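You operate a simulated robot arm through the tools that you are given. There is no shell and no other tool.

You are at the controls of a simulated robot arm. One attempt, no reset.

## Task
Take the black bolt and put it on top of the purple banded block. Switch the checker switch on. Press the thread test button three times. Put the blue bolt on top of the steel scrap on the top of the blue bench. Take the orange-tipped clip and put it on top of the purple cable ramp. The order is free.

Only the result counts: the job must be done as asked and must still hold three seconds after the hand-in. Knocking over, shifting, dropping, spilling or breaking anything else fails it.

## Robot
A 7-joint arm with a two-finger parallel gripper, fixed in place. Base frame: the origin is at the foot of the arm, x ahead of it, y to its left, z up; the work surface is at about z = 0. Readings come in m, degrees, newtons and seconds.
With the tool pointing down near the work surface it reaches from about 0.24 to 0.62 m from the base axis. Its first joint turns from -66.0 to 66.0 degrees. Payload 2.6 kg.
Tool frame: the origin (TCP) lies between the finger pads and is the grasp point; the fingertips stand 0.03 m ahead of it; z points along the fingers, y is the line along which they close. Largest opening 0.094 m; finger width 0.028, thickness 0.01; the body of the gripper, 0.05 by 0.096 m, starts 0.055 m behind the TCP.
Orientation is told as [roll, pitch, yaw] about the base's x, y, z axes, in that order, counted from this pose: with the fingers straight down and closing along the base's y, the tool's x points along the base's -x, its y along +y and its z along -z.

## Interface
- The arm moves only by the tool send_rows. Its argument "commands" is one flat list of numbers, 7 for each row, row after row: the opening, from 0 (shut) to 1 (fully open), then the shift along the tool's x, y, z in m, then the turn, a rotation vector about the tool's x, y, z in degrees. In form: [claw, dx, dy, dz, wx, wy, wz, claw, dx, dy, dz, wx, wy, wz, ...]. A call has 1 to 20 rows; each row shifts and turns the commanded pose from where the row before left it, along the tool's axes as they then stand. Each row takes 0.2 s and may step no farther than 0.05 m and 8.6 degrees from the row before; otherwise, or with a gripper value out of range, the whole call is refused. Where a pose cannot be reached the arm comes as near as it can. A force on the tool above 40 N (or 10 N above the force at the start of the call, whichever is more), or a blocked arm, ends the call early, and 0.2 s more pass. Each finger travels about 0.072 m/s and halts on what it meets, pressing with about 45 N; the grip force reading is that of the motor and also rises with nothing between the fingers. The clock runs only during rows and for 0.2 s after the last one: add rows that do not move to give the fingers time. It gives the time, the measured TCP pose, the force on the tool (base axes), the opening and the grip force at its end, in the units of the frame above (readings bear some noise), with the torque about the TCP (base axes, N m) and any sound that the robot's microphone picked up.
- Cameras (640 x 400 px; columns grow to the right, rows downward): "scene" is fixed at [0.0407, 0.4335, 0.5706]; the picture's right is [-0.74, -0.67, 0.00], its down [-0.35, 0.38, -0.86] and it looks along [0.58, -0.63, -0.51] (base axes); focal length 303 px, centre (320, 200). "wrist" rides on the gripper at [0.076, 0.014, -0.102] in the tool frame; the picture's right is [-0.18, 0.98, 0.00], its down [-0.75, -0.14, -0.64] and it looks along [-0.63, -0.12, 0.77] (tool axes); focal length 243 px, centre (320, 200). There is no depth. A picture from a camera that has moved, and an enlarged one, comes with that camera's place and axes in the base frame and with its lens.
- grab_frame(camera): a new picture of that camera. It takes no simulated time.
- close_up(camera, box): a new picture of the part [left, top, right, bottom] of that camera's present view, enlarged. It takes no simulated time.
- job_done(): hands the job in; it is judged then, once.

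Places have to be worked out from the pictures, the camera data and where the tool is seen. Open the gripper and draw the arm clear of the work before you hand the job in, unless the task says otherwise.

The tools are called after "Emit:" by a JSON object that holds its "name" and its "arguments". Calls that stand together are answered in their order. send_rows: Moves the arm, as the interface text tells. Its arguments: {"type":"object","properties":{"commands":{"type":"array","items":{"type":"number"}}},"required":["commands"]} The other tools are called the same way: grab_frame (camera) takes a picture; close_up (camera, box) takes an enlarged picture of a part of a camera's view; job_done () hands the job in.

At the start:

```text
time_s: 0.0
ee_pos: [0.4119, 0.0288, 0.3523]
orientation: [0.0, 0.0, 0.0]
ft_force: [0.2, 0.3, 0.5]
torque: [-0.02, -0.01, 0.05]
finger_gap: 0.0941
grasp_force: 0.1
```

scene: 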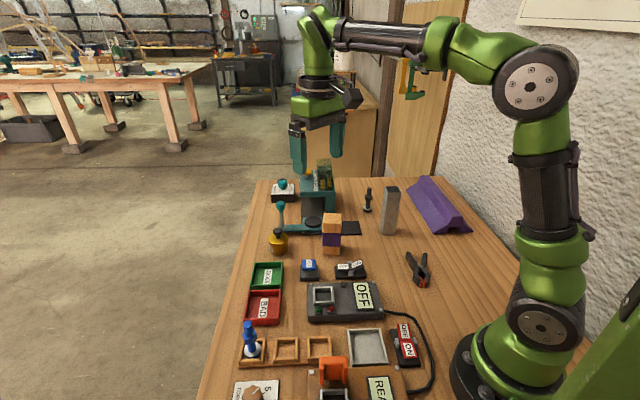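
wrist: 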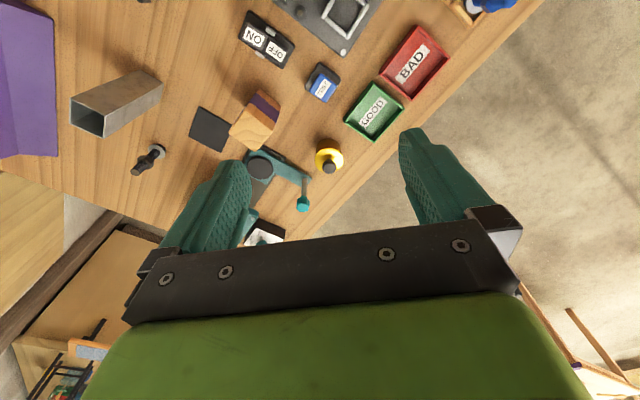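

The scene shows a cluttered bench; I'll take enlarged views to identify the objects before moving anything.

Emit:
{"name": "close_up", "arguments": {"camera": "scene", "box": [240, 150, 400, 250]}}

Emit:
{"name": "close_up", "arguments": {"camera": "scene", "box": [230, 240, 390, 340]}}

Emit:
{"name": "close_up", "arguments": {"camera": "scene", "box": [340, 160, 500, 260]}}

Emit:
{"name": "close_up", "arguments": {"camera": "scene", "box": [220, 300, 380, 400]}}

Emit:
{"name": "close_up", "arguments": {"camera": "scene", "box": [320, 240, 480, 340]}}

Emit:
{"name": "close_up", "arguments": {"camera": "scene", "box": [300, 300, 460, 400]}}

```text
4.00 times, centred on (320, 200) of scene
camera zoom: at [0.0407, 0.4335, 0.5706], right [-0.74, -0.67, 0.0], down [-0.35, 0.38, -0.86], along [0.58, -0.63, -0.51], focal length 1213 px, centre (320, 200)
```

zoom: 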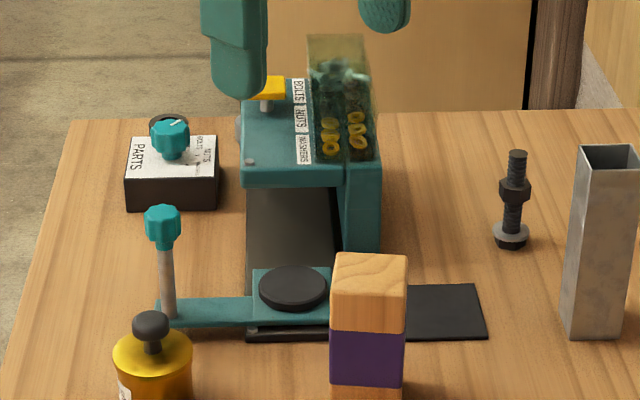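

```text
4.00 times, centred on (310, 290) of scene
camera zoom: at [0.0407, 0.4335, 0.5706], right [-0.74, -0.67, 0.0], down [-0.35, 0.38, -0.86], along [0.58, -0.63, -0.51], focal length 1213 px, centre (360, -160)
```

zoom: 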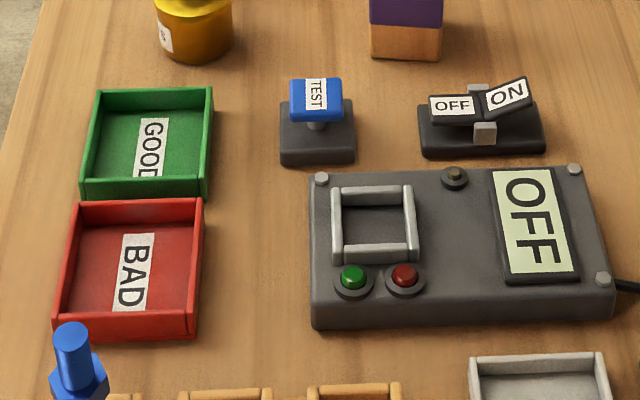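

```text
4.00 times, centred on (420, 210) of scene
camera zoom: at [0.0407, 0.4335, 0.5706], right [-0.74, -0.67, 0.0], down [-0.35, 0.38, -0.86], along [0.58, -0.63, -0.51], focal length 1213 px, centre (-80, 160)
```

zoom: 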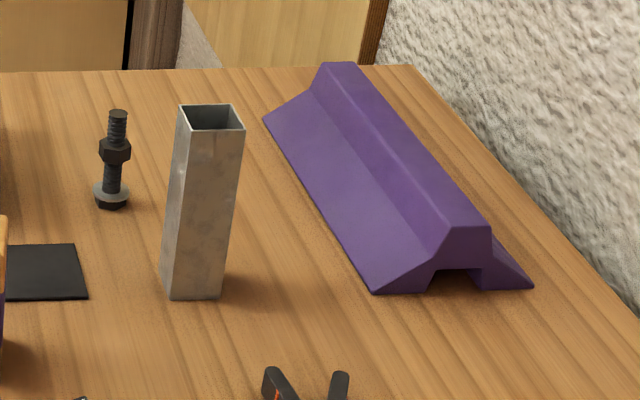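

```text
4.00 times, centred on (300, 350) of scene
camera zoom: at [0.0407, 0.4335, 0.5706], right [-0.74, -0.67, 0.0], down [-0.35, 0.38, -0.86], along [0.58, -0.63, -0.51], focal length 1213 px, centre (400, -400)
```

zoom: 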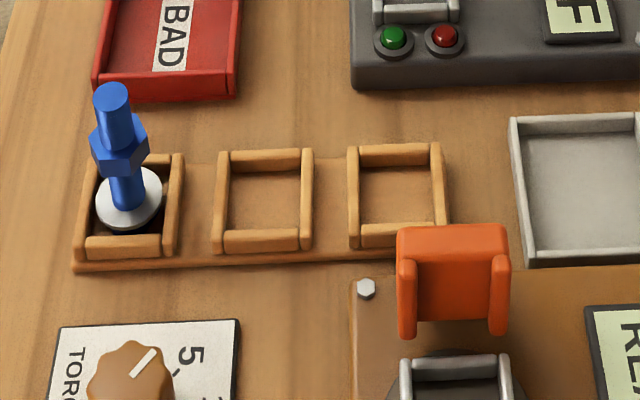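

```text
4.00 times, centred on (400, 290) of scene
camera zoom: at [0.0407, 0.4335, 0.5706], right [-0.74, -0.67, 0.0], down [-0.35, 0.38, -0.86], along [0.58, -0.63, -0.51], focal length 1213 px, centre (0, -160)
```

zoom: 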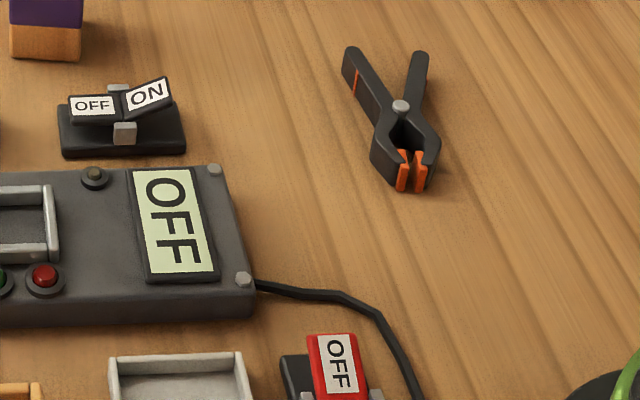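

```text
4.00 times, centred on (380, 350) of scene
camera zoom: at [0.0407, 0.4335, 0.5706], right [-0.74, -0.67, 0.0], down [-0.35, 0.38, -0.86], along [0.58, -0.63, -0.51], focal length 1213 px, centre (80, -400)
```

zoom: 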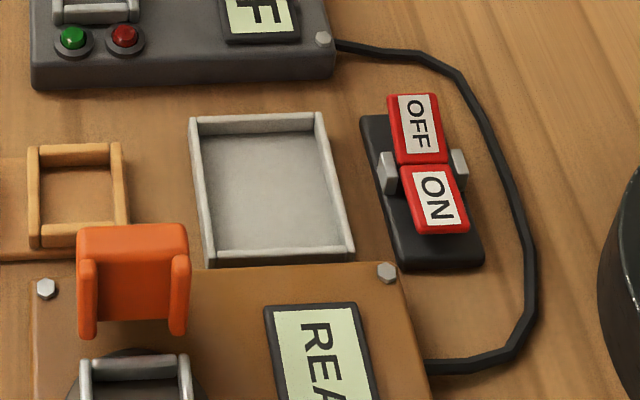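

The scene camera hides some things (blue bench, labels), so I'll draw the tool back toward the base at height to get the wrist camera looking over the table.

Emit:
{"name": "send_rows", "arguments": {"commands": [1, 0.04, 0, -0.02, 0, 0, 0, 1, 0.04, 0, -0.02, 0, 0, 0, 1, 0.04, 0, -0.02, 0, 0, 0, 1, 0, 0, 0, 0, 0, 0]}}

Emit:
{"name": "grab_frame", "arguments": {"camera": "wrist"}}

Emit:
{"name": "grab_frame", "arguments": {"camera": "scene"}}

```text
time_s: 1.0
ee_pos: [0.2919, 0.0311, 0.413]
orientation: [0.1, -0.1, 0.1]
ft_force: [0.1, -0.8, 0.1]
torque: [0.01, 0.02, -0.03]
finger_gap: 0.0939
grasp_force: 0.0
```

```text
taken
camera wrist: at [0.2153, 0.0457, 0.5145], right [0.18, 0.98, 0.0], down [0.75, -0.14, 0.64], along [0.63, -0.12, -0.77], focal length 243 px, centre (320, 200)
```

wrist: 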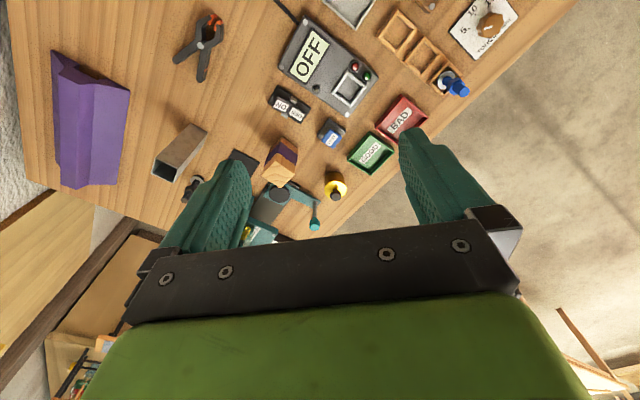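

```text
taken
```

scene: 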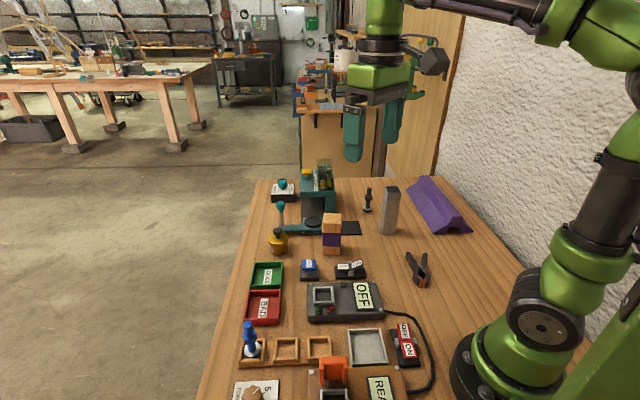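

The gripper no longer hides the teal fixture; I'll enlarge that part of the scene and the wrist view.

Emit:
{"name": "close_up", "arguments": {"camera": "scene", "box": [255, 150, 367, 220]}}

Emit:
{"name": "close_up", "arguments": {"camera": "wrist", "box": [150, 100, 310, 200]}}

Emit:
{"name": "close_up", "arguments": {"camera": "wrist", "box": [240, 0, 400, 100]}}

Emit:
{"name": "close_up", "arguments": {"camera": "wrist", "box": [370, 0, 530, 100]}}

Emit:
{"name": "close_up", "arguments": {"camera": "scene", "box": [220, 320, 348, 400]}}

Emit:
{"name": "close_up", "arguments": {"camera": "scene", "box": [320, 320, 448, 400]}}

```text
5.71 times, centred on (311, 185) of scene
camera zoom: at [0.0406, 0.4335, 0.5706], right [-0.74, -0.67, 0.0], down [-0.35, 0.38, -0.86], along [0.58, -0.63, -0.51], focal length 1733 px, centre (371, 286)
```

zoom: 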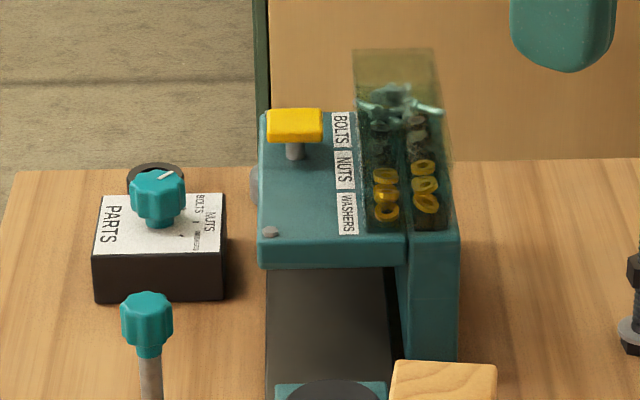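

```text
4.00 times, centred on (230, 150) of wrist
camera zoom: at [0.2153, 0.0457, 0.5145], right [0.18, 0.98, 0.0], down [0.75, -0.14, 0.64], along [0.63, -0.12, -0.77], focal length 970 px, centre (680, 400)
```

zoom: 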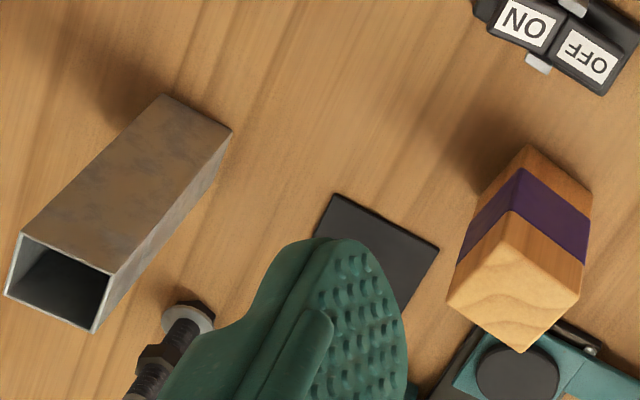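

```text
4.00 times, centred on (320, 50) of wrist
camera zoom: at [0.2153, 0.0457, 0.5145], right [0.18, 0.98, 0.0], down [0.75, -0.14, 0.64], along [0.63, -0.12, -0.77], focal length 970 px, centre (320, 800)
```

zoom: 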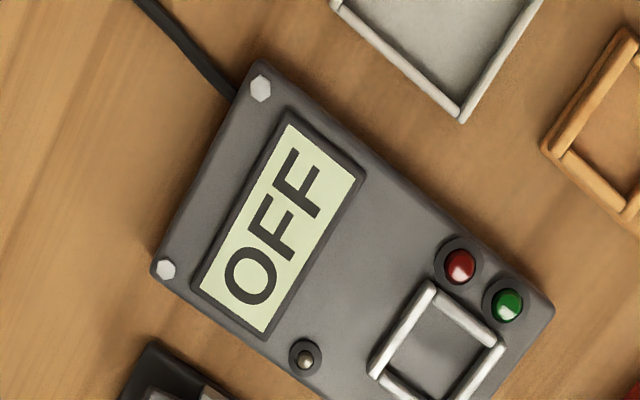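

```text
4.00 times, centred on (450, 50) of wrist
camera zoom: at [0.2153, 0.0457, 0.5145], right [0.18, 0.98, 0.0], down [0.75, -0.14, 0.64], along [0.63, -0.12, -0.77], focal length 970 px, centre (-200, 800)
```

zoom: 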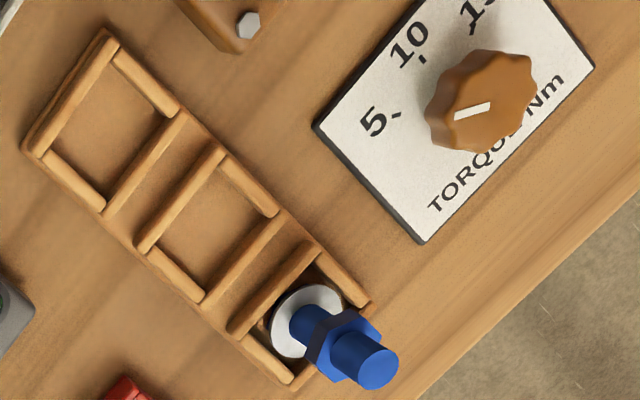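

```text
5.00 times, centred on (284, 360) of scene
camera zoom: at [0.0406, 0.4335, 0.5706], right [-0.74, -0.67, 0.0], down [-0.35, 0.38, -0.86], along [0.58, -0.63, -0.51], focal length 1516 px, centre (500, -600)
```

zoom: 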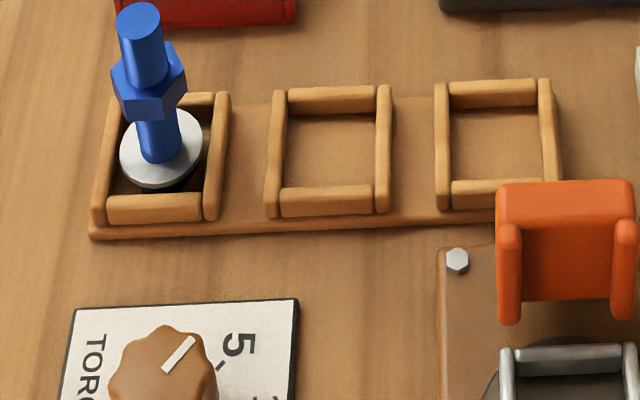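

```text
5.00 times, centred on (384, 360) of scene
camera zoom: at [0.0406, 0.4335, 0.5706], right [-0.74, -0.67, 0.0], down [-0.35, 0.38, -0.86], along [0.58, -0.63, -0.51], focal length 1516 px, centre (0, -600)
```

zoom: 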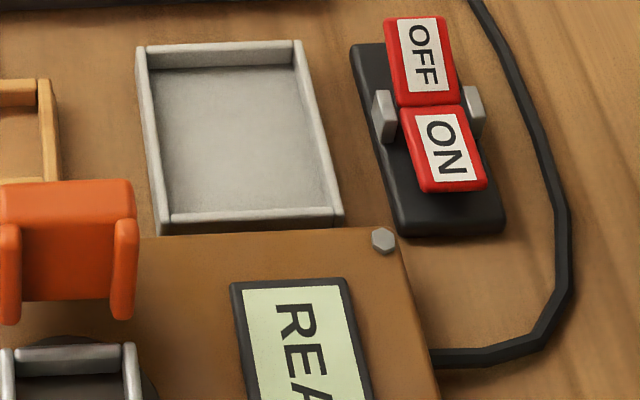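

Two switches are visible: the black one sits by the grey box whose display reads OFF, and the red one sits by the brown box whose display starts with "REA". I still haven't found the blue bench, so I'll turn the wrist camera to look left (+y) at the part of the table outside the views.

Emit:
{"name": "send_rows", "arguments": {"commands": [1, 0, 0.01, 0, 0, 0, -8, 1, 0, 0, 0, 0, 0, -8, 1, 0, 0, 0, 0, 0, -8, 1, 0, 0, 0, 0, 0, -8, 1, 0, 0, 0, 0, 0, -8, 1, 0, 0, 0, 0, 0, -8, 1, 0, 0, 0, 0, 0, -8, 1, 0, 0, 0, 0, 0, -8, 1, 0, 0, 0, 0, 0, 0]}}

Emit:
{"name": "grab_frame", "arguments": {"camera": "wrist"}}

```text
time_s: 3.0
ee_pos: [0.2918, 0.039, 0.4116]
orientation: [0.1, 0.0, 64.0]
ft_force: [-0.3, -0.1, 0.0]
torque: [-0.01, -0.01, 0.01]
finger_gap: 0.094
grasp_force: 0.0
```

```text
taken
camera wrist: at [0.2461, -0.0227, 0.5126], right [-0.8, 0.59, 0.0], down [0.46, 0.62, 0.64], along [0.38, 0.52, -0.77], focal length 243 px, centre (320, 200)
```

wrist: 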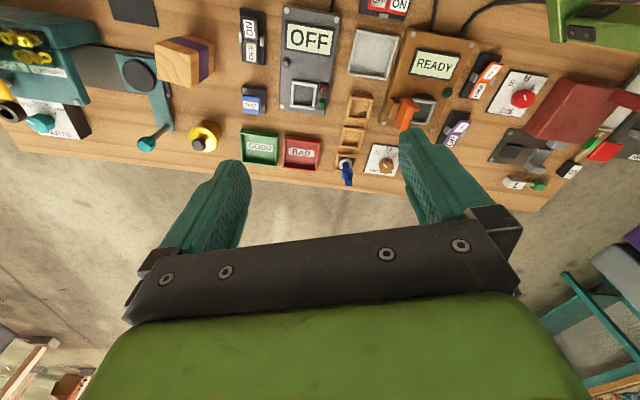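

There is more equipment to the left of the base (READY box, other switches, a red machine), and a blue/teal frame at the picture's right edge. I'll zoom there and turn further.

Emit:
{"name": "close_up", "arguments": {"camera": "wrist", "box": [440, 30, 640, 155]}}

Emit:
{"name": "close_up", "arguments": {"camera": "wrist", "box": [440, 150, 640, 400]}}

Emit:
{"name": "close_up", "arguments": {"camera": "wrist", "box": [0, 0, 200, 160]}}

Emit:
{"name": "send_rows", "arguments": {"commands": [1, 0, 0, 0, 0, 0, -8, 1, 0, 0, 0, 0, 0, -8, 1, 0, 0, 0, 0, 0, -8, 1, 0, 0, 0, 0, 0, -8, 1, 0, 0, 0, 0, 0, -8, 1, 0, 0, 0, 0, 0, 0]}}

Emit:
{"name": "grab_frame", "arguments": {"camera": "wrist"}}

```text
3.20 times, centred on (540, 92) of wrist
camera zoom: at [0.2461, -0.0227, 0.5126], right [-0.8, 0.59, 0.0], down [0.46, 0.62, 0.64], along [0.38, 0.52, -0.77], focal length 776 px, centre (-384, 544)
```

zoom: 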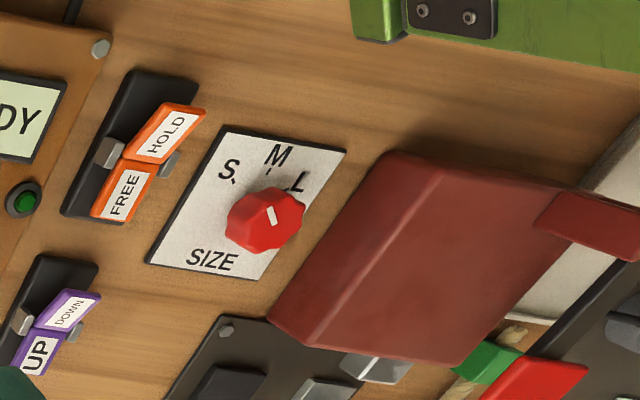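

```text
1.60 times, centred on (540, 275) of wrist
camera zoom: at [0.2461, -0.0227, 0.5126], right [-0.8, 0.59, 0.0], down [0.46, 0.62, 0.64], along [0.38, 0.52, -0.77], focal length 388 px, centre (-32, 80)
```

zoom: 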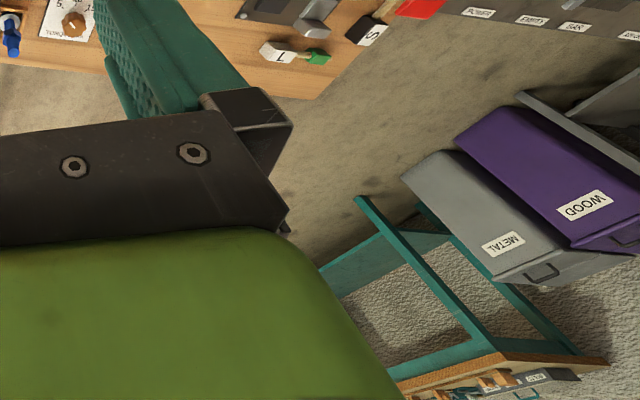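

```text
2.50 times, centred on (100, 80) of wrist
camera zoom: at [0.2461, -0.0227, 0.5126], right [-0.8, 0.59, 0.0], down [0.46, 0.62, 0.64], along [0.38, 0.52, -0.77], focal length 606 px, centre (870, 500)
```

zoom: 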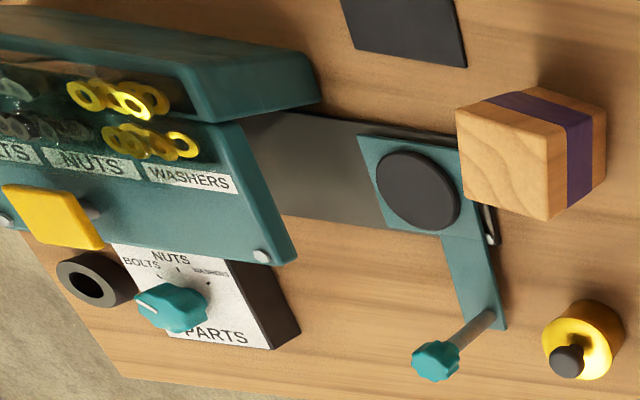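

```text
time_s: 4.4
ee_pos: [0.291, 0.0388, 0.412]
orientation: [0.1, 0.1, 104.1]
ft_force: [-0.3, 0.2, -0.1]
torque: [-0.01, -0.02, 0.01]
finger_gap: 0.0937
grasp_force: 0.0
```

```text
taken
camera wrist: at [0.2967, -0.0377, 0.5131], right [-1.0, -0.06, 0.0], down [-0.05, 0.77, 0.64], along [-0.04, 0.64, -0.77], focal length 243 px, centre (320, 200)
```

wrist: 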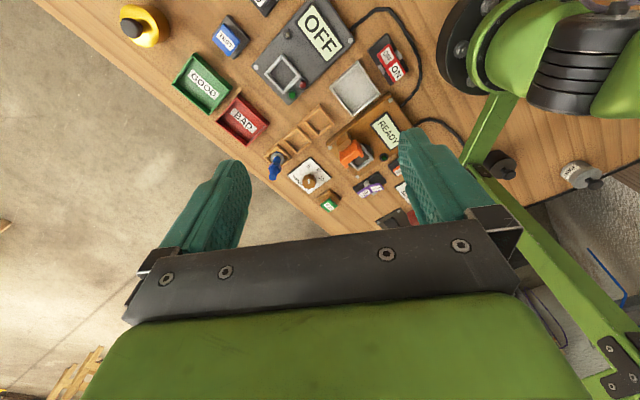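

No blue bench here yet; the arm's own base and a green post fill the back. I'll turn the wrist camera the other way to look right (-y) of the arm.

Emit:
{"name": "close_up", "arguments": {"camera": "wrist", "box": [260, 90, 420, 240]}}

Emit:
{"name": "send_rows", "arguments": {"commands": [1, 0, 0, 0, 0, 0, 8.5, 1, 0, 0, 0, 0, 0, 8.5, 1, 0, 0, 0, 0, 0, 8.5, 1, 0, 0, 0, 0, 0, 8.5, 1, 0, 0, 0, 0, 0, 8.5, 1, 0, 0, 0, 0, 0, 8.5, 1, 0, 0, 0, 0, 0, 8.5, 1, 0, 0, 0, 0, 0, 8.5, 1, 0, 0, 0, 0, 0, 8.5, 1, 0, 0, 0, 0, 0, 8.5, 1, 0, 0, 0, 0, 0, 8.5, 1, 0, 0, 0, 0, 0, 8.5, 1, 0, 0, 0, 0, 0, 8.5, 1, 0, 0, 0, 0, 0, 8.5, 1, 0, 0, 0, 0, 0, 8.5, 1, 0, 0, 0, 0, 0, 8.5, 1, 0, 0, 0, 0, 0, 8.5, 1, 0, 0, 0, 0, 0, 8.5, 1, 0, 0, 0, 0, 0, 0]}}

Emit:
{"name": "grab_frame", "arguments": {"camera": "wrist"}}

```text
2.67 times, centred on (340, 165) of wrist
camera zoom: at [0.2967, -0.0377, 0.5131], right [-1.0, -0.06, 0.0], down [-0.05, 0.77, 0.64], along [-0.04, 0.64, -0.77], focal length 647 px, centre (267, 293)
```

zoom: 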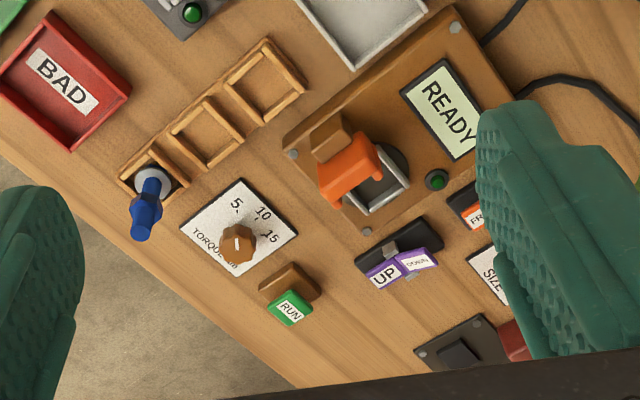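

```text
time_s: 8.4
ee_pos: [0.2923, 0.0386, 0.4132]
orientation: [0.1, -0.1, -49.2]
ft_force: [-0.4, -0.3, 0.5]
torque: [0.02, -0.02, 0.0]
finger_gap: 0.094
grasp_force: 0.1
```

```text
taken
camera wrist: at [0.2538, 0.1061, 0.5139], right [0.86, 0.5, 0.0], down [0.39, -0.66, 0.64], along [0.32, -0.55, -0.77], focal length 243 px, centre (320, 200)
```

wrist: 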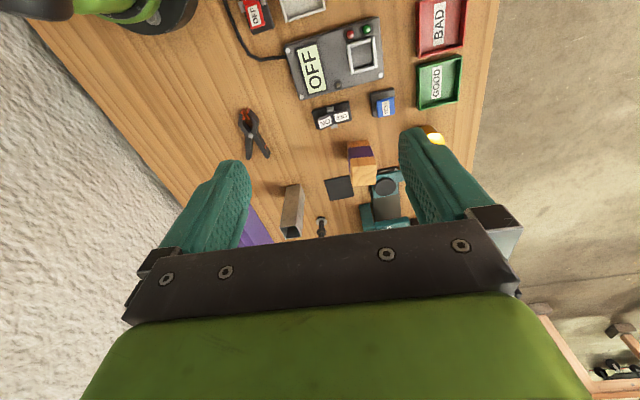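

The right side is a wall with nothing further on the table. I'll enlarge the background and remaining parts of the pictures to find the "blue bench" and any steel scrap.

Emit:
{"name": "close_up", "arguments": {"camera": "scene", "box": [280, 40, 440, 140]}}

Emit:
{"name": "close_up", "arguments": {"camera": "scene", "box": [180, 0, 340, 120]}}

Emit:
{"name": "close_up", "arguments": {"camera": "scene", "box": [370, 170, 480, 240]}}

Emit:
{"name": "close_up", "arguments": {"camera": "wrist", "box": [220, 140, 440, 250]}}

```text
4.00 times, centred on (360, 90) of scene
camera zoom: at [0.0407, 0.4335, 0.5706], right [-0.74, -0.67, 0.0], down [-0.35, 0.38, -0.86], along [0.58, -0.63, -0.51], focal length 1213 px, centre (160, 640)
```

zoom: 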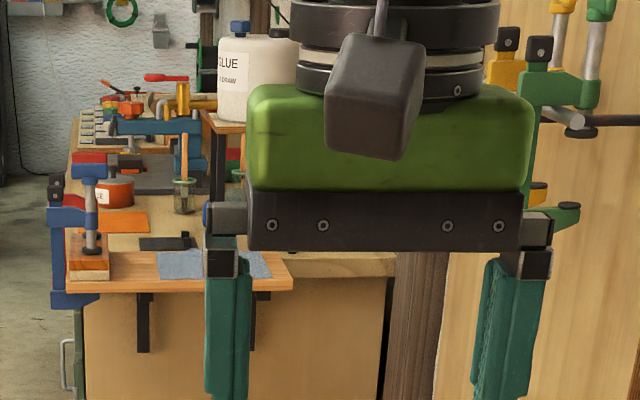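

```text
3.33 times, centred on (260, 60) of scene
camera zoom: at [0.0407, 0.4335, 0.5706], right [-0.74, -0.67, 0.0], down [-0.35, 0.38, -0.86], along [0.58, -0.63, -0.51], focal length 1011 px, centre (520, 667)
```

zoom: 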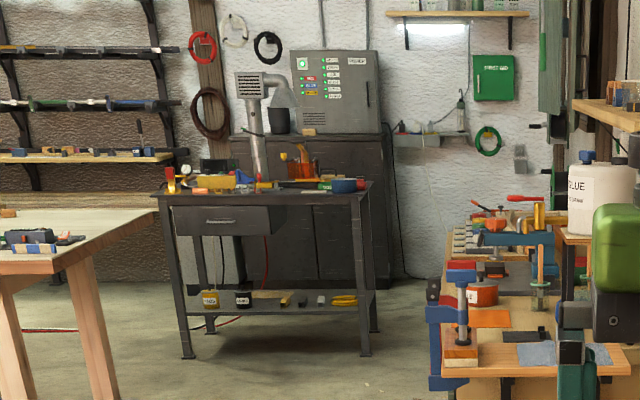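

```text
5.71 times, centred on (425, 205) of scene
camera zoom: at [0.0407, 0.4335, 0.5706], right [-0.74, -0.67, 0.0], down [-0.35, 0.38, -0.86], along [0.58, -0.63, -0.51], focal length 1733 px, centre (-280, 171)
```

zoom: 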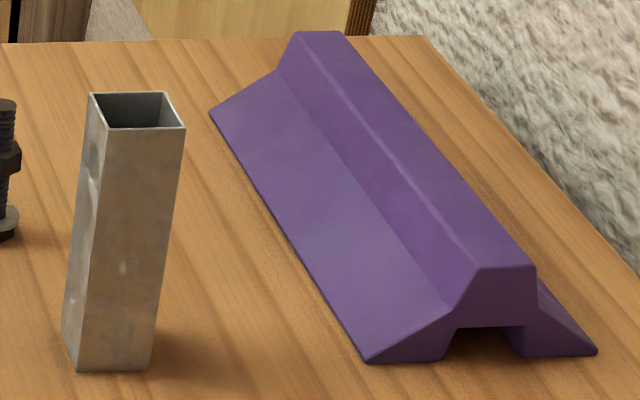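

```text
2.91 times, centred on (330, 195) of wrist
camera zoom: at [0.2538, 0.1061, 0.5139], right [0.86, 0.5, 0.0], down [0.39, -0.66, 0.64], along [0.32, -0.55, -0.77], focal length 706 px, centre (291, 214)
```

zoom: 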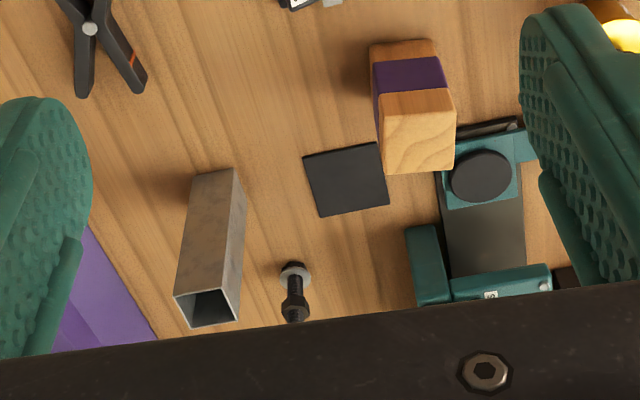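

I'll fly the tool toward the teal machine at height, turning the camera to inspect it, the black plate, the tube and the black bolt closely.

Emit:
{"name": "send_rows", "arguments": {"commands": [1, -0.0428, -0.004, 0, 0, 0, 0, 1, -0.0428, -0.004, 0, 0, 0, 0, 1, -0.0428, -0.004, 0, 0, 0, 0, 1, -0.0428, -0.004, 0, 0, 0, 0, 1, 0, 0, 0, 0, 0, 0]}}

Emit:
{"name": "grab_frame", "arguments": {"camera": "wrist"}}

Emit:
{"name": "close_up", "arguments": {"camera": "wrist", "box": [200, 60, 440, 240]}}

```text
time_s: 9.6
ee_pos: [0.3879, -0.1022, 0.4135]
orientation: [-0.1, -0.1, -49.0]
ft_force: [-0.5, 0.2, -0.7]
torque: [0.01, 0.02, 0.0]
finger_gap: 0.094
grasp_force: 0.0
```

```text
taken
camera wrist: at [0.3487, -0.0358, 0.5146], right [0.86, 0.51, 0.0], down [0.39, -0.66, 0.64], along [0.32, -0.55, -0.77], focal length 243 px, centre (320, 200)
```

wrist: 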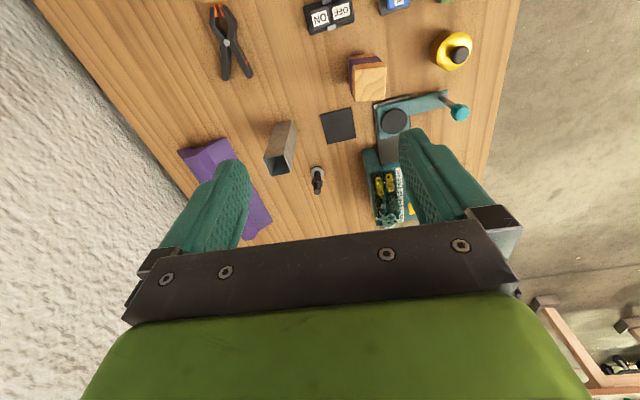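

```text
2.22 times, centred on (320, 150) of wrist
camera zoom: at [0.3487, -0.0358, 0.5146], right [0.86, 0.51, 0.0], down [0.39, -0.66, 0.64], along [0.32, -0.55, -0.77], focal length 539 px, centre (320, 311)
```

zoom: 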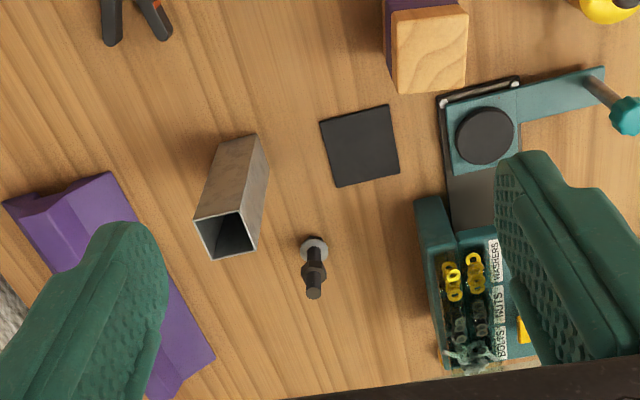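

Only one bare steel piece is on this bench (the upright square tube), plus a thin black plate. Before committing I'll zoom on both, then look back-left again to judge what "the blue bench" is.

Emit:
{"name": "close_up", "arguments": {"camera": "wrist", "box": [250, 95, 370, 200]}}

Emit:
{"name": "close_up", "arguments": {"camera": "wrist", "box": [360, 80, 480, 240]}}

Emit:
{"name": "send_rows", "arguments": {"commands": [1, 0.0428, 0.004, 0, 0, 0, -8.5, 1, 0.04, 0.01, 0, 0, 0, -8.5, 1, 0.03, 0.03, 0, 0, 0, -8.5, 1, 0.02, 0.04, 0, 0, 0, -8.5, 1, 0, 0.04, -0.02, 0, 0, -8.5, 1, 0, 0.02, -0.02, 0, 0, -8.5, 1, 0, 0, 0, 0, 0, -8.5, 1, 0, 0, 0, 0, 0, -8.5, 1, 0, 0, 0, 0, 0, -8.5, 1, 0, 0, 0, 0, 0, -8.5, 1, 0, 0, 0, 0, 0, -8.5, 1, 0, 0, 0, 0, 0, -8.5, 1, 0, 0, 0, 0, 0, -8.5, 1, 0, 0, 0, 0, 0, -8.5, 1, 0, 0, 0, 0, 0, 0]}}

Emit:
{"name": "grab_frame", "arguments": {"camera": "wrist"}}

```text
3.81 times, centred on (310, 148) of wrist
camera zoom: at [0.3487, -0.0358, 0.5146], right [0.86, 0.51, 0.0], down [0.39, -0.66, 0.64], along [0.32, -0.55, -0.77], focal length 924 px, centre (358, 400)
```

zoom: 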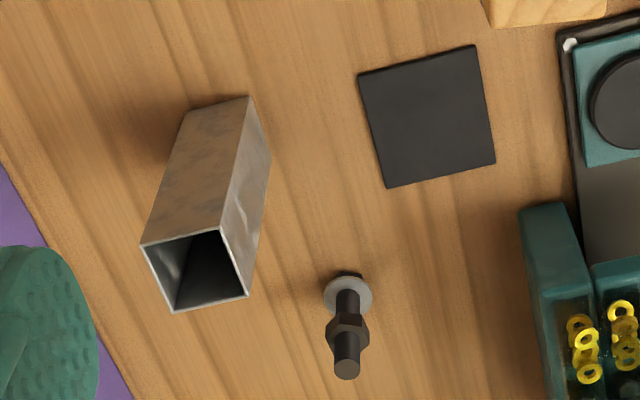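

```text
2.50 times, centred on (420, 160) of wrist
camera zoom: at [0.3487, -0.0358, 0.5146], right [0.86, 0.51, 0.0], down [0.39, -0.66, 0.64], along [0.32, -0.55, -0.77], focal length 606 px, centre (70, 300)
```

zoom: 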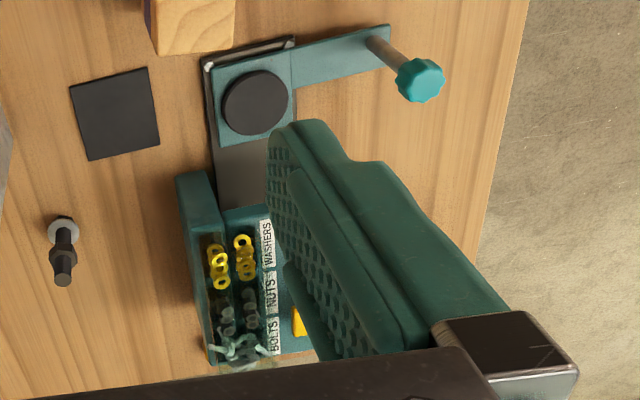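

```text
time_s: 12.8
ee_pos: [0.3431, 0.113, 0.4529]
orientation: [0.1, 0.0, 70.1]
ft_force: [-0.6, -0.1, 0.0]
torque: [0.02, -0.02, -0.02]
finger_gap: 0.0942
grasp_force: 0.2
```

```text
taken
camera wrist: at [0.3043, 0.0459, 0.5539], right [-0.86, 0.51, 0.0], down [0.39, 0.66, 0.64], along [0.33, 0.55, -0.77], focal length 243 px, centre (320, 200)
```

wrist: 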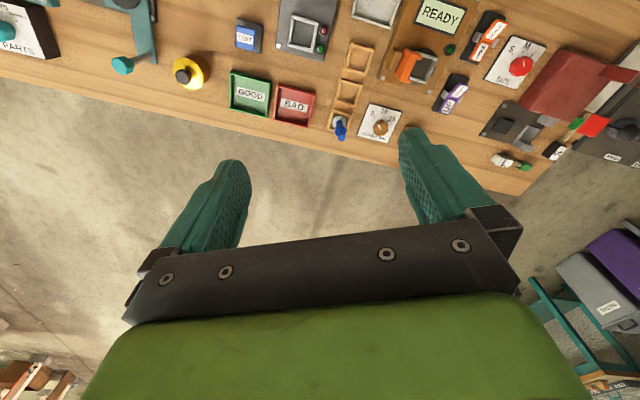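

I'll turn a bit more to the left/back and tilt the tool so the camera sees the neighbouring teal-framed bench and the bins more horizontally.

Emit:
{"name": "send_rows", "arguments": {"commands": [1, 0, 0, 0, 0, 0, -8.5, 1, 0, 0, 0, 0, 0, -8.5, 1, 0, 0, 0, 0, 0, -8.5, 1, 0, 0, 0, 0, -8, 0, 1, 0, 0, 0, 0, -8, 0, 1, 0, 0, 0, 0, -8, 0, 1, 0, 0, 0, 0, 0, 0]}}

Emit:
{"name": "grab_frame", "arguments": {"camera": "wrist"}}

Emit:
{"name": "close_up", "arguments": {"camera": "wrist", "box": [400, 0, 640, 250]}}

```text
time_s: 14.4
ee_pos: [0.345, 0.1115, 0.452]
orientation: [0.0, -24.1, 95.5]
ft_force: [0.6, 0.0, -1.0]
torque: [-0.03, 0.01, -0.01]
finger_gap: 0.0937
grasp_force: 0.0
```

```text
taken
camera wrist: at [0.3404, 0.0006, 0.5128], right [-0.99, 0.07, 0.07], down [0.1, 0.44, 0.89], along [0.03, 0.9, -0.44], focal length 243 px, centre (320, 200)
```

wrist: 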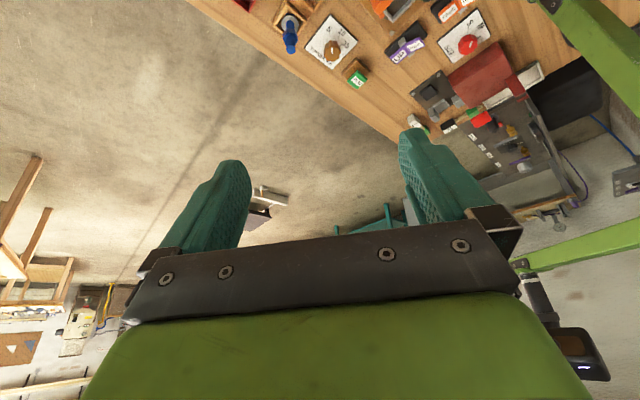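

```text
1.60 times, centred on (520, 125) of wrist
camera zoom: at [0.3404, 0.0006, 0.5128], right [-0.99, 0.07, 0.07], down [0.1, 0.44, 0.89], along [0.03, 0.9, -0.44], focal length 388 px, centre (0, 320)
```

zoom: 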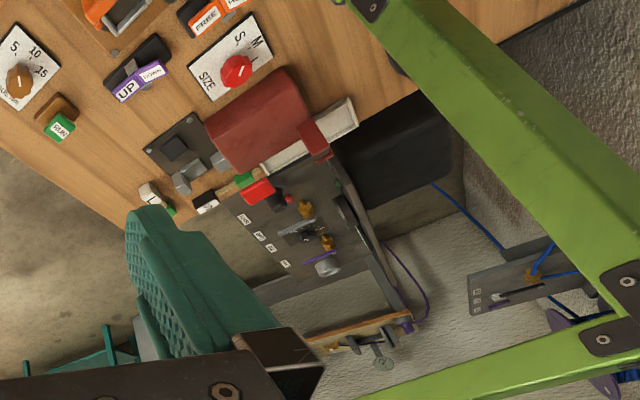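

I see other stations and a teal-framed bench out of reach. To learn whether this bench itself is the blue one, I'll level the tool, go past the table's left edge and look along its side for the legs.

Emit:
{"name": "send_rows", "arguments": {"commands": [1, 0, 0, 0, 0, 8, 0, 1, 0, 0, 0, 0, 8, 0, 1, 0, 0, 0, 0, 8, 0, 1, -0.0405, -0.014, 0.0, 0, 0, 0, 1, -0.0405, -0.014, 0.0, 0, 0, 0, 1, -0.0405, -0.014, 0.02, 0, 0, 0, 1, -0.0405, -0.014, 0.02, 0, 0, 0, 1, -0.0405, -0.014, 0.02, 0, 0, 0, 1, -0.0405, -0.014, 0.02, 0, 0, 0, 1, 0, 0, 0, 0, 0, -8.5, 1, 0, 0, 0, 0, 0, -8.5, 1, 0, 0, 0, 0, 0, -8.5, 1, 0, 0, 0, 0, 0, -8.5, 1, 0, 0, 0, 0, 0, 0]}}

Emit:
{"name": "grab_frame", "arguments": {"camera": "wrist"}}

Emit:
{"name": "grab_frame", "arguments": {"camera": "scene"}}

```text
time_s: 17.4
ee_pos: [0.3885, 0.3135, 0.3862]
orientation: [0.0, 0.0, 129.5]
ft_force: [-0.4, -0.5, 0.7]
torque: [0.02, -0.01, 0.0]
finger_gap: 0.0941
grasp_force: 0.1
out of reach, approached as far as the arm can: row 8, 9
```

```text
taken
camera wrist: at [0.4261, 0.247, 0.487], right [-0.87, -0.49, 0.0], down [-0.37, 0.67, 0.64], along [-0.31, 0.56, -0.77], focal length 243 px, centre (320, 200)
```

wrist: 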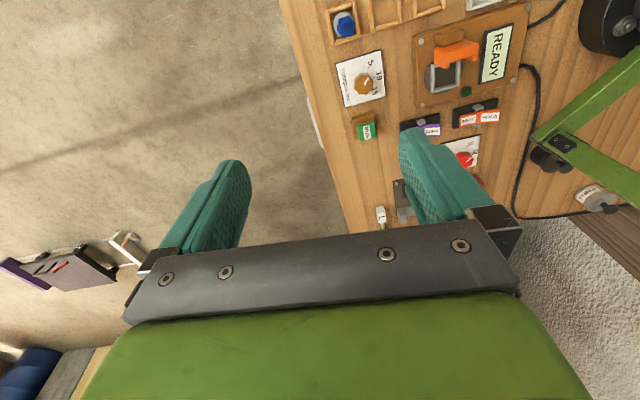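

```text
taken
```

scene: 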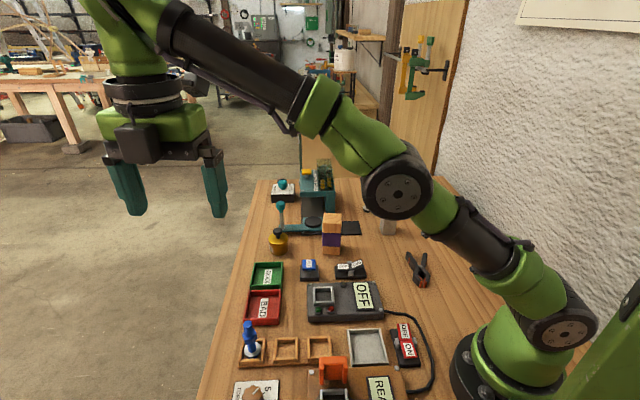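

The wrist camera now looks down the table's left edge; I'll enlarge the edge to see the side and legs.

Emit:
{"name": "close_up", "arguments": {"camera": "wrist", "box": [260, 20, 420, 240]}}

Emit:
{"name": "close_up", "arguments": {"camera": "wrist", "box": [0, 220, 160, 400]}}

```text
1.82 times, centred on (340, 130) of wrist
camera zoom: at [0.4261, 0.247, 0.487], right [-0.87, -0.49, 0.0], down [-0.37, 0.67, 0.64], along [-0.31, 0.56, -0.77], focal length 441 px, centre (284, 327)
```

zoom: 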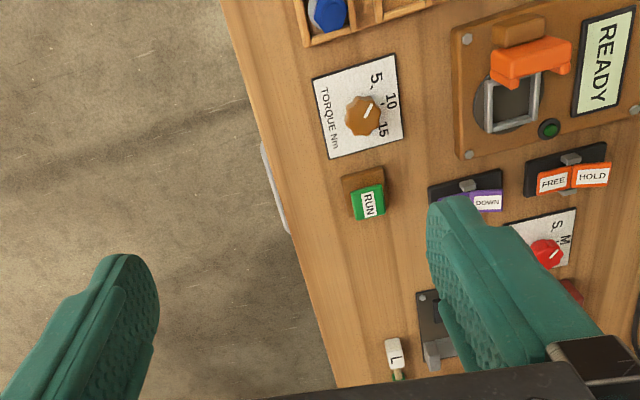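

```text
2.22 times, centred on (80, 310) of wrist
camera zoom: at [0.4261, 0.247, 0.487], right [-0.87, -0.49, 0.0], down [-0.37, 0.67, 0.64], along [-0.31, 0.56, -0.77], focal length 539 px, centre (853, -44)
```

zoom: 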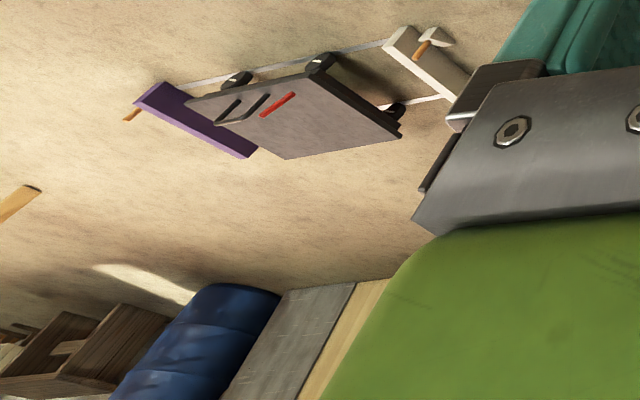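

There's a drawer handle on the edge but the legs stay hidden. I'll go lower and farther out past the edge (over floor only) and look along the side again.

Emit:
{"name": "send_rows", "arguments": {"commands": [1, 0, 0, 0.04, 0, 0, 0, 1, 0, 0, 0.04, 0, 0, 0, 1, 0, 0, 0.04, 0, 0, 0, 1, -0.03, -0.02, 0.03, 0, 0, 0, 1, -0.03, -0.02, 0, 0, 0, -8, 1, 0, 0, 0, 0, 0, -8, 1, 0, 0, 0, 0, -8, 0, 1, 0, 0, 0, 0, -8, 0, 1, 0, 0, 0, 0, 0, 0]}}

Emit:
{"name": "grab_frame", "arguments": {"camera": "wrist"}}

```text
time_s: 19.4
ee_pos: [0.3814, 0.3866, 0.2354]
orientation: [0.0, -16.1, 145.6]
ft_force: [-0.3, -0.6, -0.5]
torque: [-0.02, 0.0, 0.01]
finger_gap: 0.094
grasp_force: 0.1
```

```text
taken
camera wrist: at [0.4574, 0.3182, 0.311], right [-0.7, -0.71, 0.05], down [-0.37, 0.42, 0.83], along [-0.61, 0.56, -0.56], focal length 243 px, centre (320, 200)
```

wrist: 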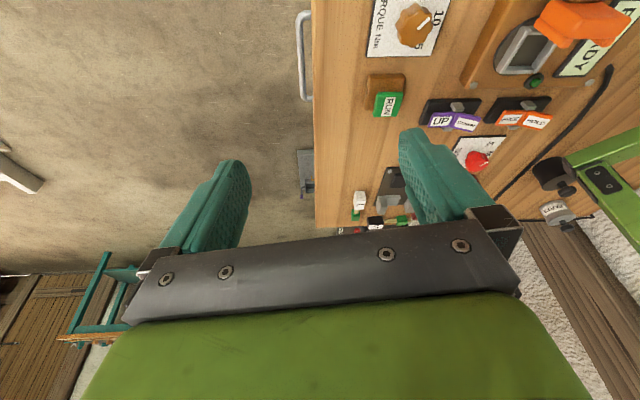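

The camera is right above the edge line, so I'll shift another 8 cm outward (along -tool y) to see the bench's side.

Emit:
{"name": "send_rows", "arguments": {"commands": [1, 0, -0.04, 0, 0, 0, 0, 1, 0, -0.04, 0, 0, 0, 0, 1, 0, 0, 0, 0, -8, 0, 1, 0, 0, 0, 0, 0, 0]}}

Emit:
{"name": "grab_frame", "arguments": {"camera": "wrist"}}

```text
time_s: 20.4
ee_pos: [0.3917, 0.4143, 0.2346]
orientation: [-0.1, -24.0, 145.6]
ft_force: [-0.6, 0.2, 0.1]
torque: [0.0, 0.01, 0.02]
finger_gap: 0.0941
grasp_force: 0.0
out of reach, approached as far as the arm can: row 1, 2, 3
```

```text
taken
camera wrist: at [0.4763, 0.3394, 0.2972], right [-0.7, -0.72, 0.07], down [-0.27, 0.36, 0.89], along [-0.67, 0.6, -0.44], focal length 243 px, centre (320, 200)
```

wrist: 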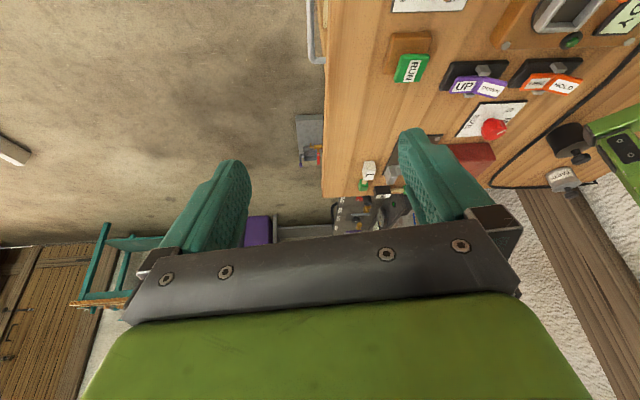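

Something shelf-like shows at the table's side near (310,140); I'll enlarge it.

Emit:
{"name": "close_up", "arguments": {"camera": "wrist", "box": [230, 0, 440, 240]}}

Emit:
{"name": "close_up", "arguments": {"camera": "wrist", "box": [0, 200, 250, 356]}}

```text
1.67 times, centred on (335, 120) of wrist
camera zoom: at [0.4763, 0.3394, 0.2972], right [-0.7, -0.72, 0.07], down [-0.27, 0.36, 0.89], along [-0.67, 0.6, -0.44], focal length 404 px, centre (295, 333)
```

zoom: 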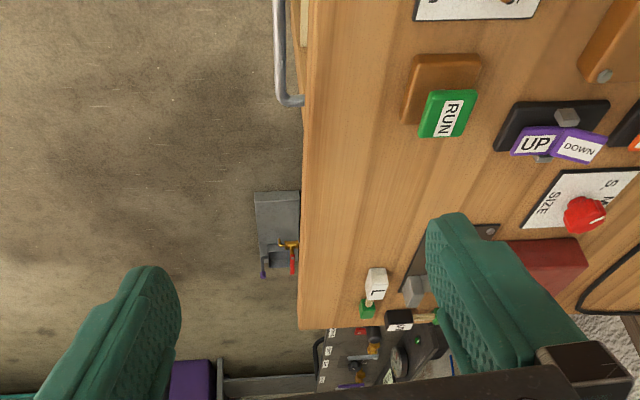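

```text
2.56 times, centred on (125, 278) of wrist
camera zoom: at [0.4763, 0.3394, 0.2972], right [-0.7, -0.72, 0.07], down [-0.27, 0.36, 0.89], along [-0.67, 0.6, -0.44], focal length 621 px, centre (819, 0)
```

zoom: 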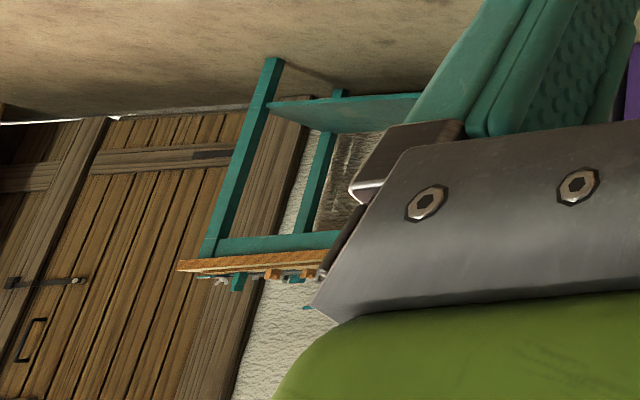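

I'll enlarge the bench's side face once more to see its colour.

Emit:
{"name": "close_up", "arguments": {"camera": "wrist", "box": [290, 0, 350, 40]}}

Emit:
{"name": "close_up", "arguments": {"camera": "wrist", "box": [280, 90, 400, 230]}}

```text
10.00 times, centred on (320, 20) of wrist
camera zoom: at [0.4763, 0.3394, 0.2972], right [-0.7, -0.72, 0.07], down [-0.27, 0.36, 0.89], along [-0.67, 0.6, -0.44], focal length 2426 px, centre (320, 2000)
```

zoom: 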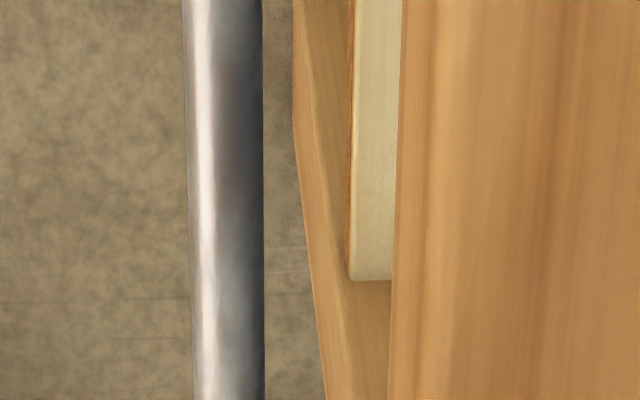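

```text
2.86 times, centred on (340, 160) of wrist
camera zoom: at [0.4763, 0.3394, 0.2972], right [-0.7, -0.72, 0.07], down [-0.27, 0.36, 0.89], along [-0.67, 0.6, -0.44], focal length 693 px, centre (263, 314)
```

zoom: 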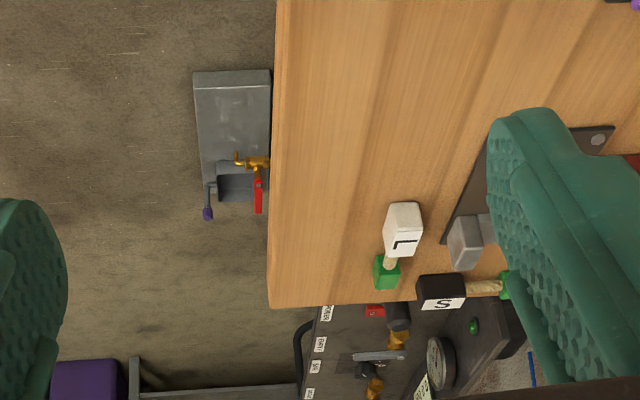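

The bench's top and a drawer look wooden, legs still unseen. I'll level the tool and turn around to look along the edge toward the far end from outside.

Emit:
{"name": "send_rows", "arguments": {"commands": [1, 0, 0, 0, 0, 8, 0, 1, 0, 0, 0, 0, 8, 0, 1, 0, 0, 0, 0, 8, 8.5, 1, 0, 0, 0, 0, 0, 8.5, 1, 0, 0, 0, 0, 0, 8.5, 1, 0, 0, 0, 0, 0, 8.5, 1, 0, 0, 0, 0, 0, 8.5, 1, 0, 0, 0, 0, 0, 8.5, 1, 0, 0, 0, 0, 0, 8.5, 1, 0, 0, 0, 0, 0, 8.5, 1, 0, 0, 0, 0, 0, 8.5, 1, 0, 0, 0, 0, 0, 8.5, 1, 0, 0, 0, 0, 0, 8.5, 1, 0, 0, 0, 0, 0, 8.5, 1, 0, 0, 0, 0, 0, 8.5, 1, 0, 0, 0, 0, 0, 8.5, 1, 0, 0, 0, 0, 0, 8.5, 1, 0, 0, 0, 0, 0, 8.5]}}

Emit:
{"name": "grab_frame", "arguments": {"camera": "wrist"}}

```text
refused: row 3 steps farther than a row can; nothing moved
```

```text
taken
camera wrist: at [0.4763, 0.3394, 0.2972], right [-0.7, -0.72, 0.07], down [-0.27, 0.36, 0.89], along [-0.67, 0.6, -0.44], focal length 243 px, centre (320, 200)
```

wrist: 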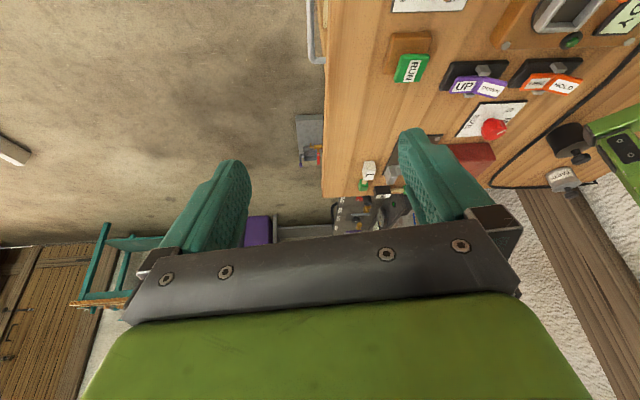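

That combined row was too large a turn; I'll resend with the tilt and the yaw turns kept in separate rows.

Emit:
{"name": "send_rows", "arguments": {"commands": [1, 0, 0, 0, 0, 8, 0, 1, 0, 0, 0, 0, 8, 0, 1, 0, 0, 0, 0, 8, 0, 1, 0, 0, 0, 0, 0, 8.5, 1, 0, 0, 0, 0, 0, 8.5, 1, 0, 0, 0, 0, 0, 8.5, 1, 0, 0, 0, 0, 0, 8.5, 1, 0, 0, 0, 0, 0, 8.5, 1, 0, 0, 0, 0, 0, 8.5, 1, 0, 0, 0, 0, 0, 8.5, 1, 0, 0, 0, 0, 0, 8.5, 1, 0, 0, 0, 0, 0, 8.5, 1, 0, 0, 0, 0, 0, 8.5, 1, 0, 0, 0, 0, 0, 8.5, 1, 0, 0, 0, 0, 0, 8.5, 1, 0, 0, 0, 0, 0, 8.5, 1, 0, 0, 0, 0, 0, 8.5, 1, 0, 0, 0, 0, 0, 8.5, 1, 0, 0, 0, 0, 0, 8.5, 1, 0, 0, 0, 0, 0, 8.5]}}

Emit:
{"name": "grab_frame", "arguments": {"camera": "wrist"}}

```text
time_s: 24.6
ee_pos: [0.3995, 0.4194, 0.2405]
orientation: [0.0, -0.1, 0.9]
ft_force: [0.1, -0.1, -0.6]
torque: [-0.01, 0.0, -0.01]
finger_gap: 0.0937
grasp_force: 0.1
out of reach, approached as far as the arm can: row 2, 3
```

```text
taken
camera wrist: at [0.3232, 0.4335, 0.3414], right [0.17, 0.99, 0.0], down [0.76, -0.13, 0.64], along [0.63, -0.11, -0.77], focal length 243 px, centre (320, 200)
```

wrist: 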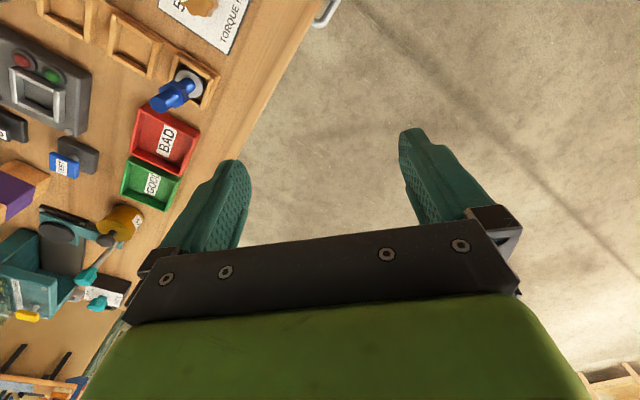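

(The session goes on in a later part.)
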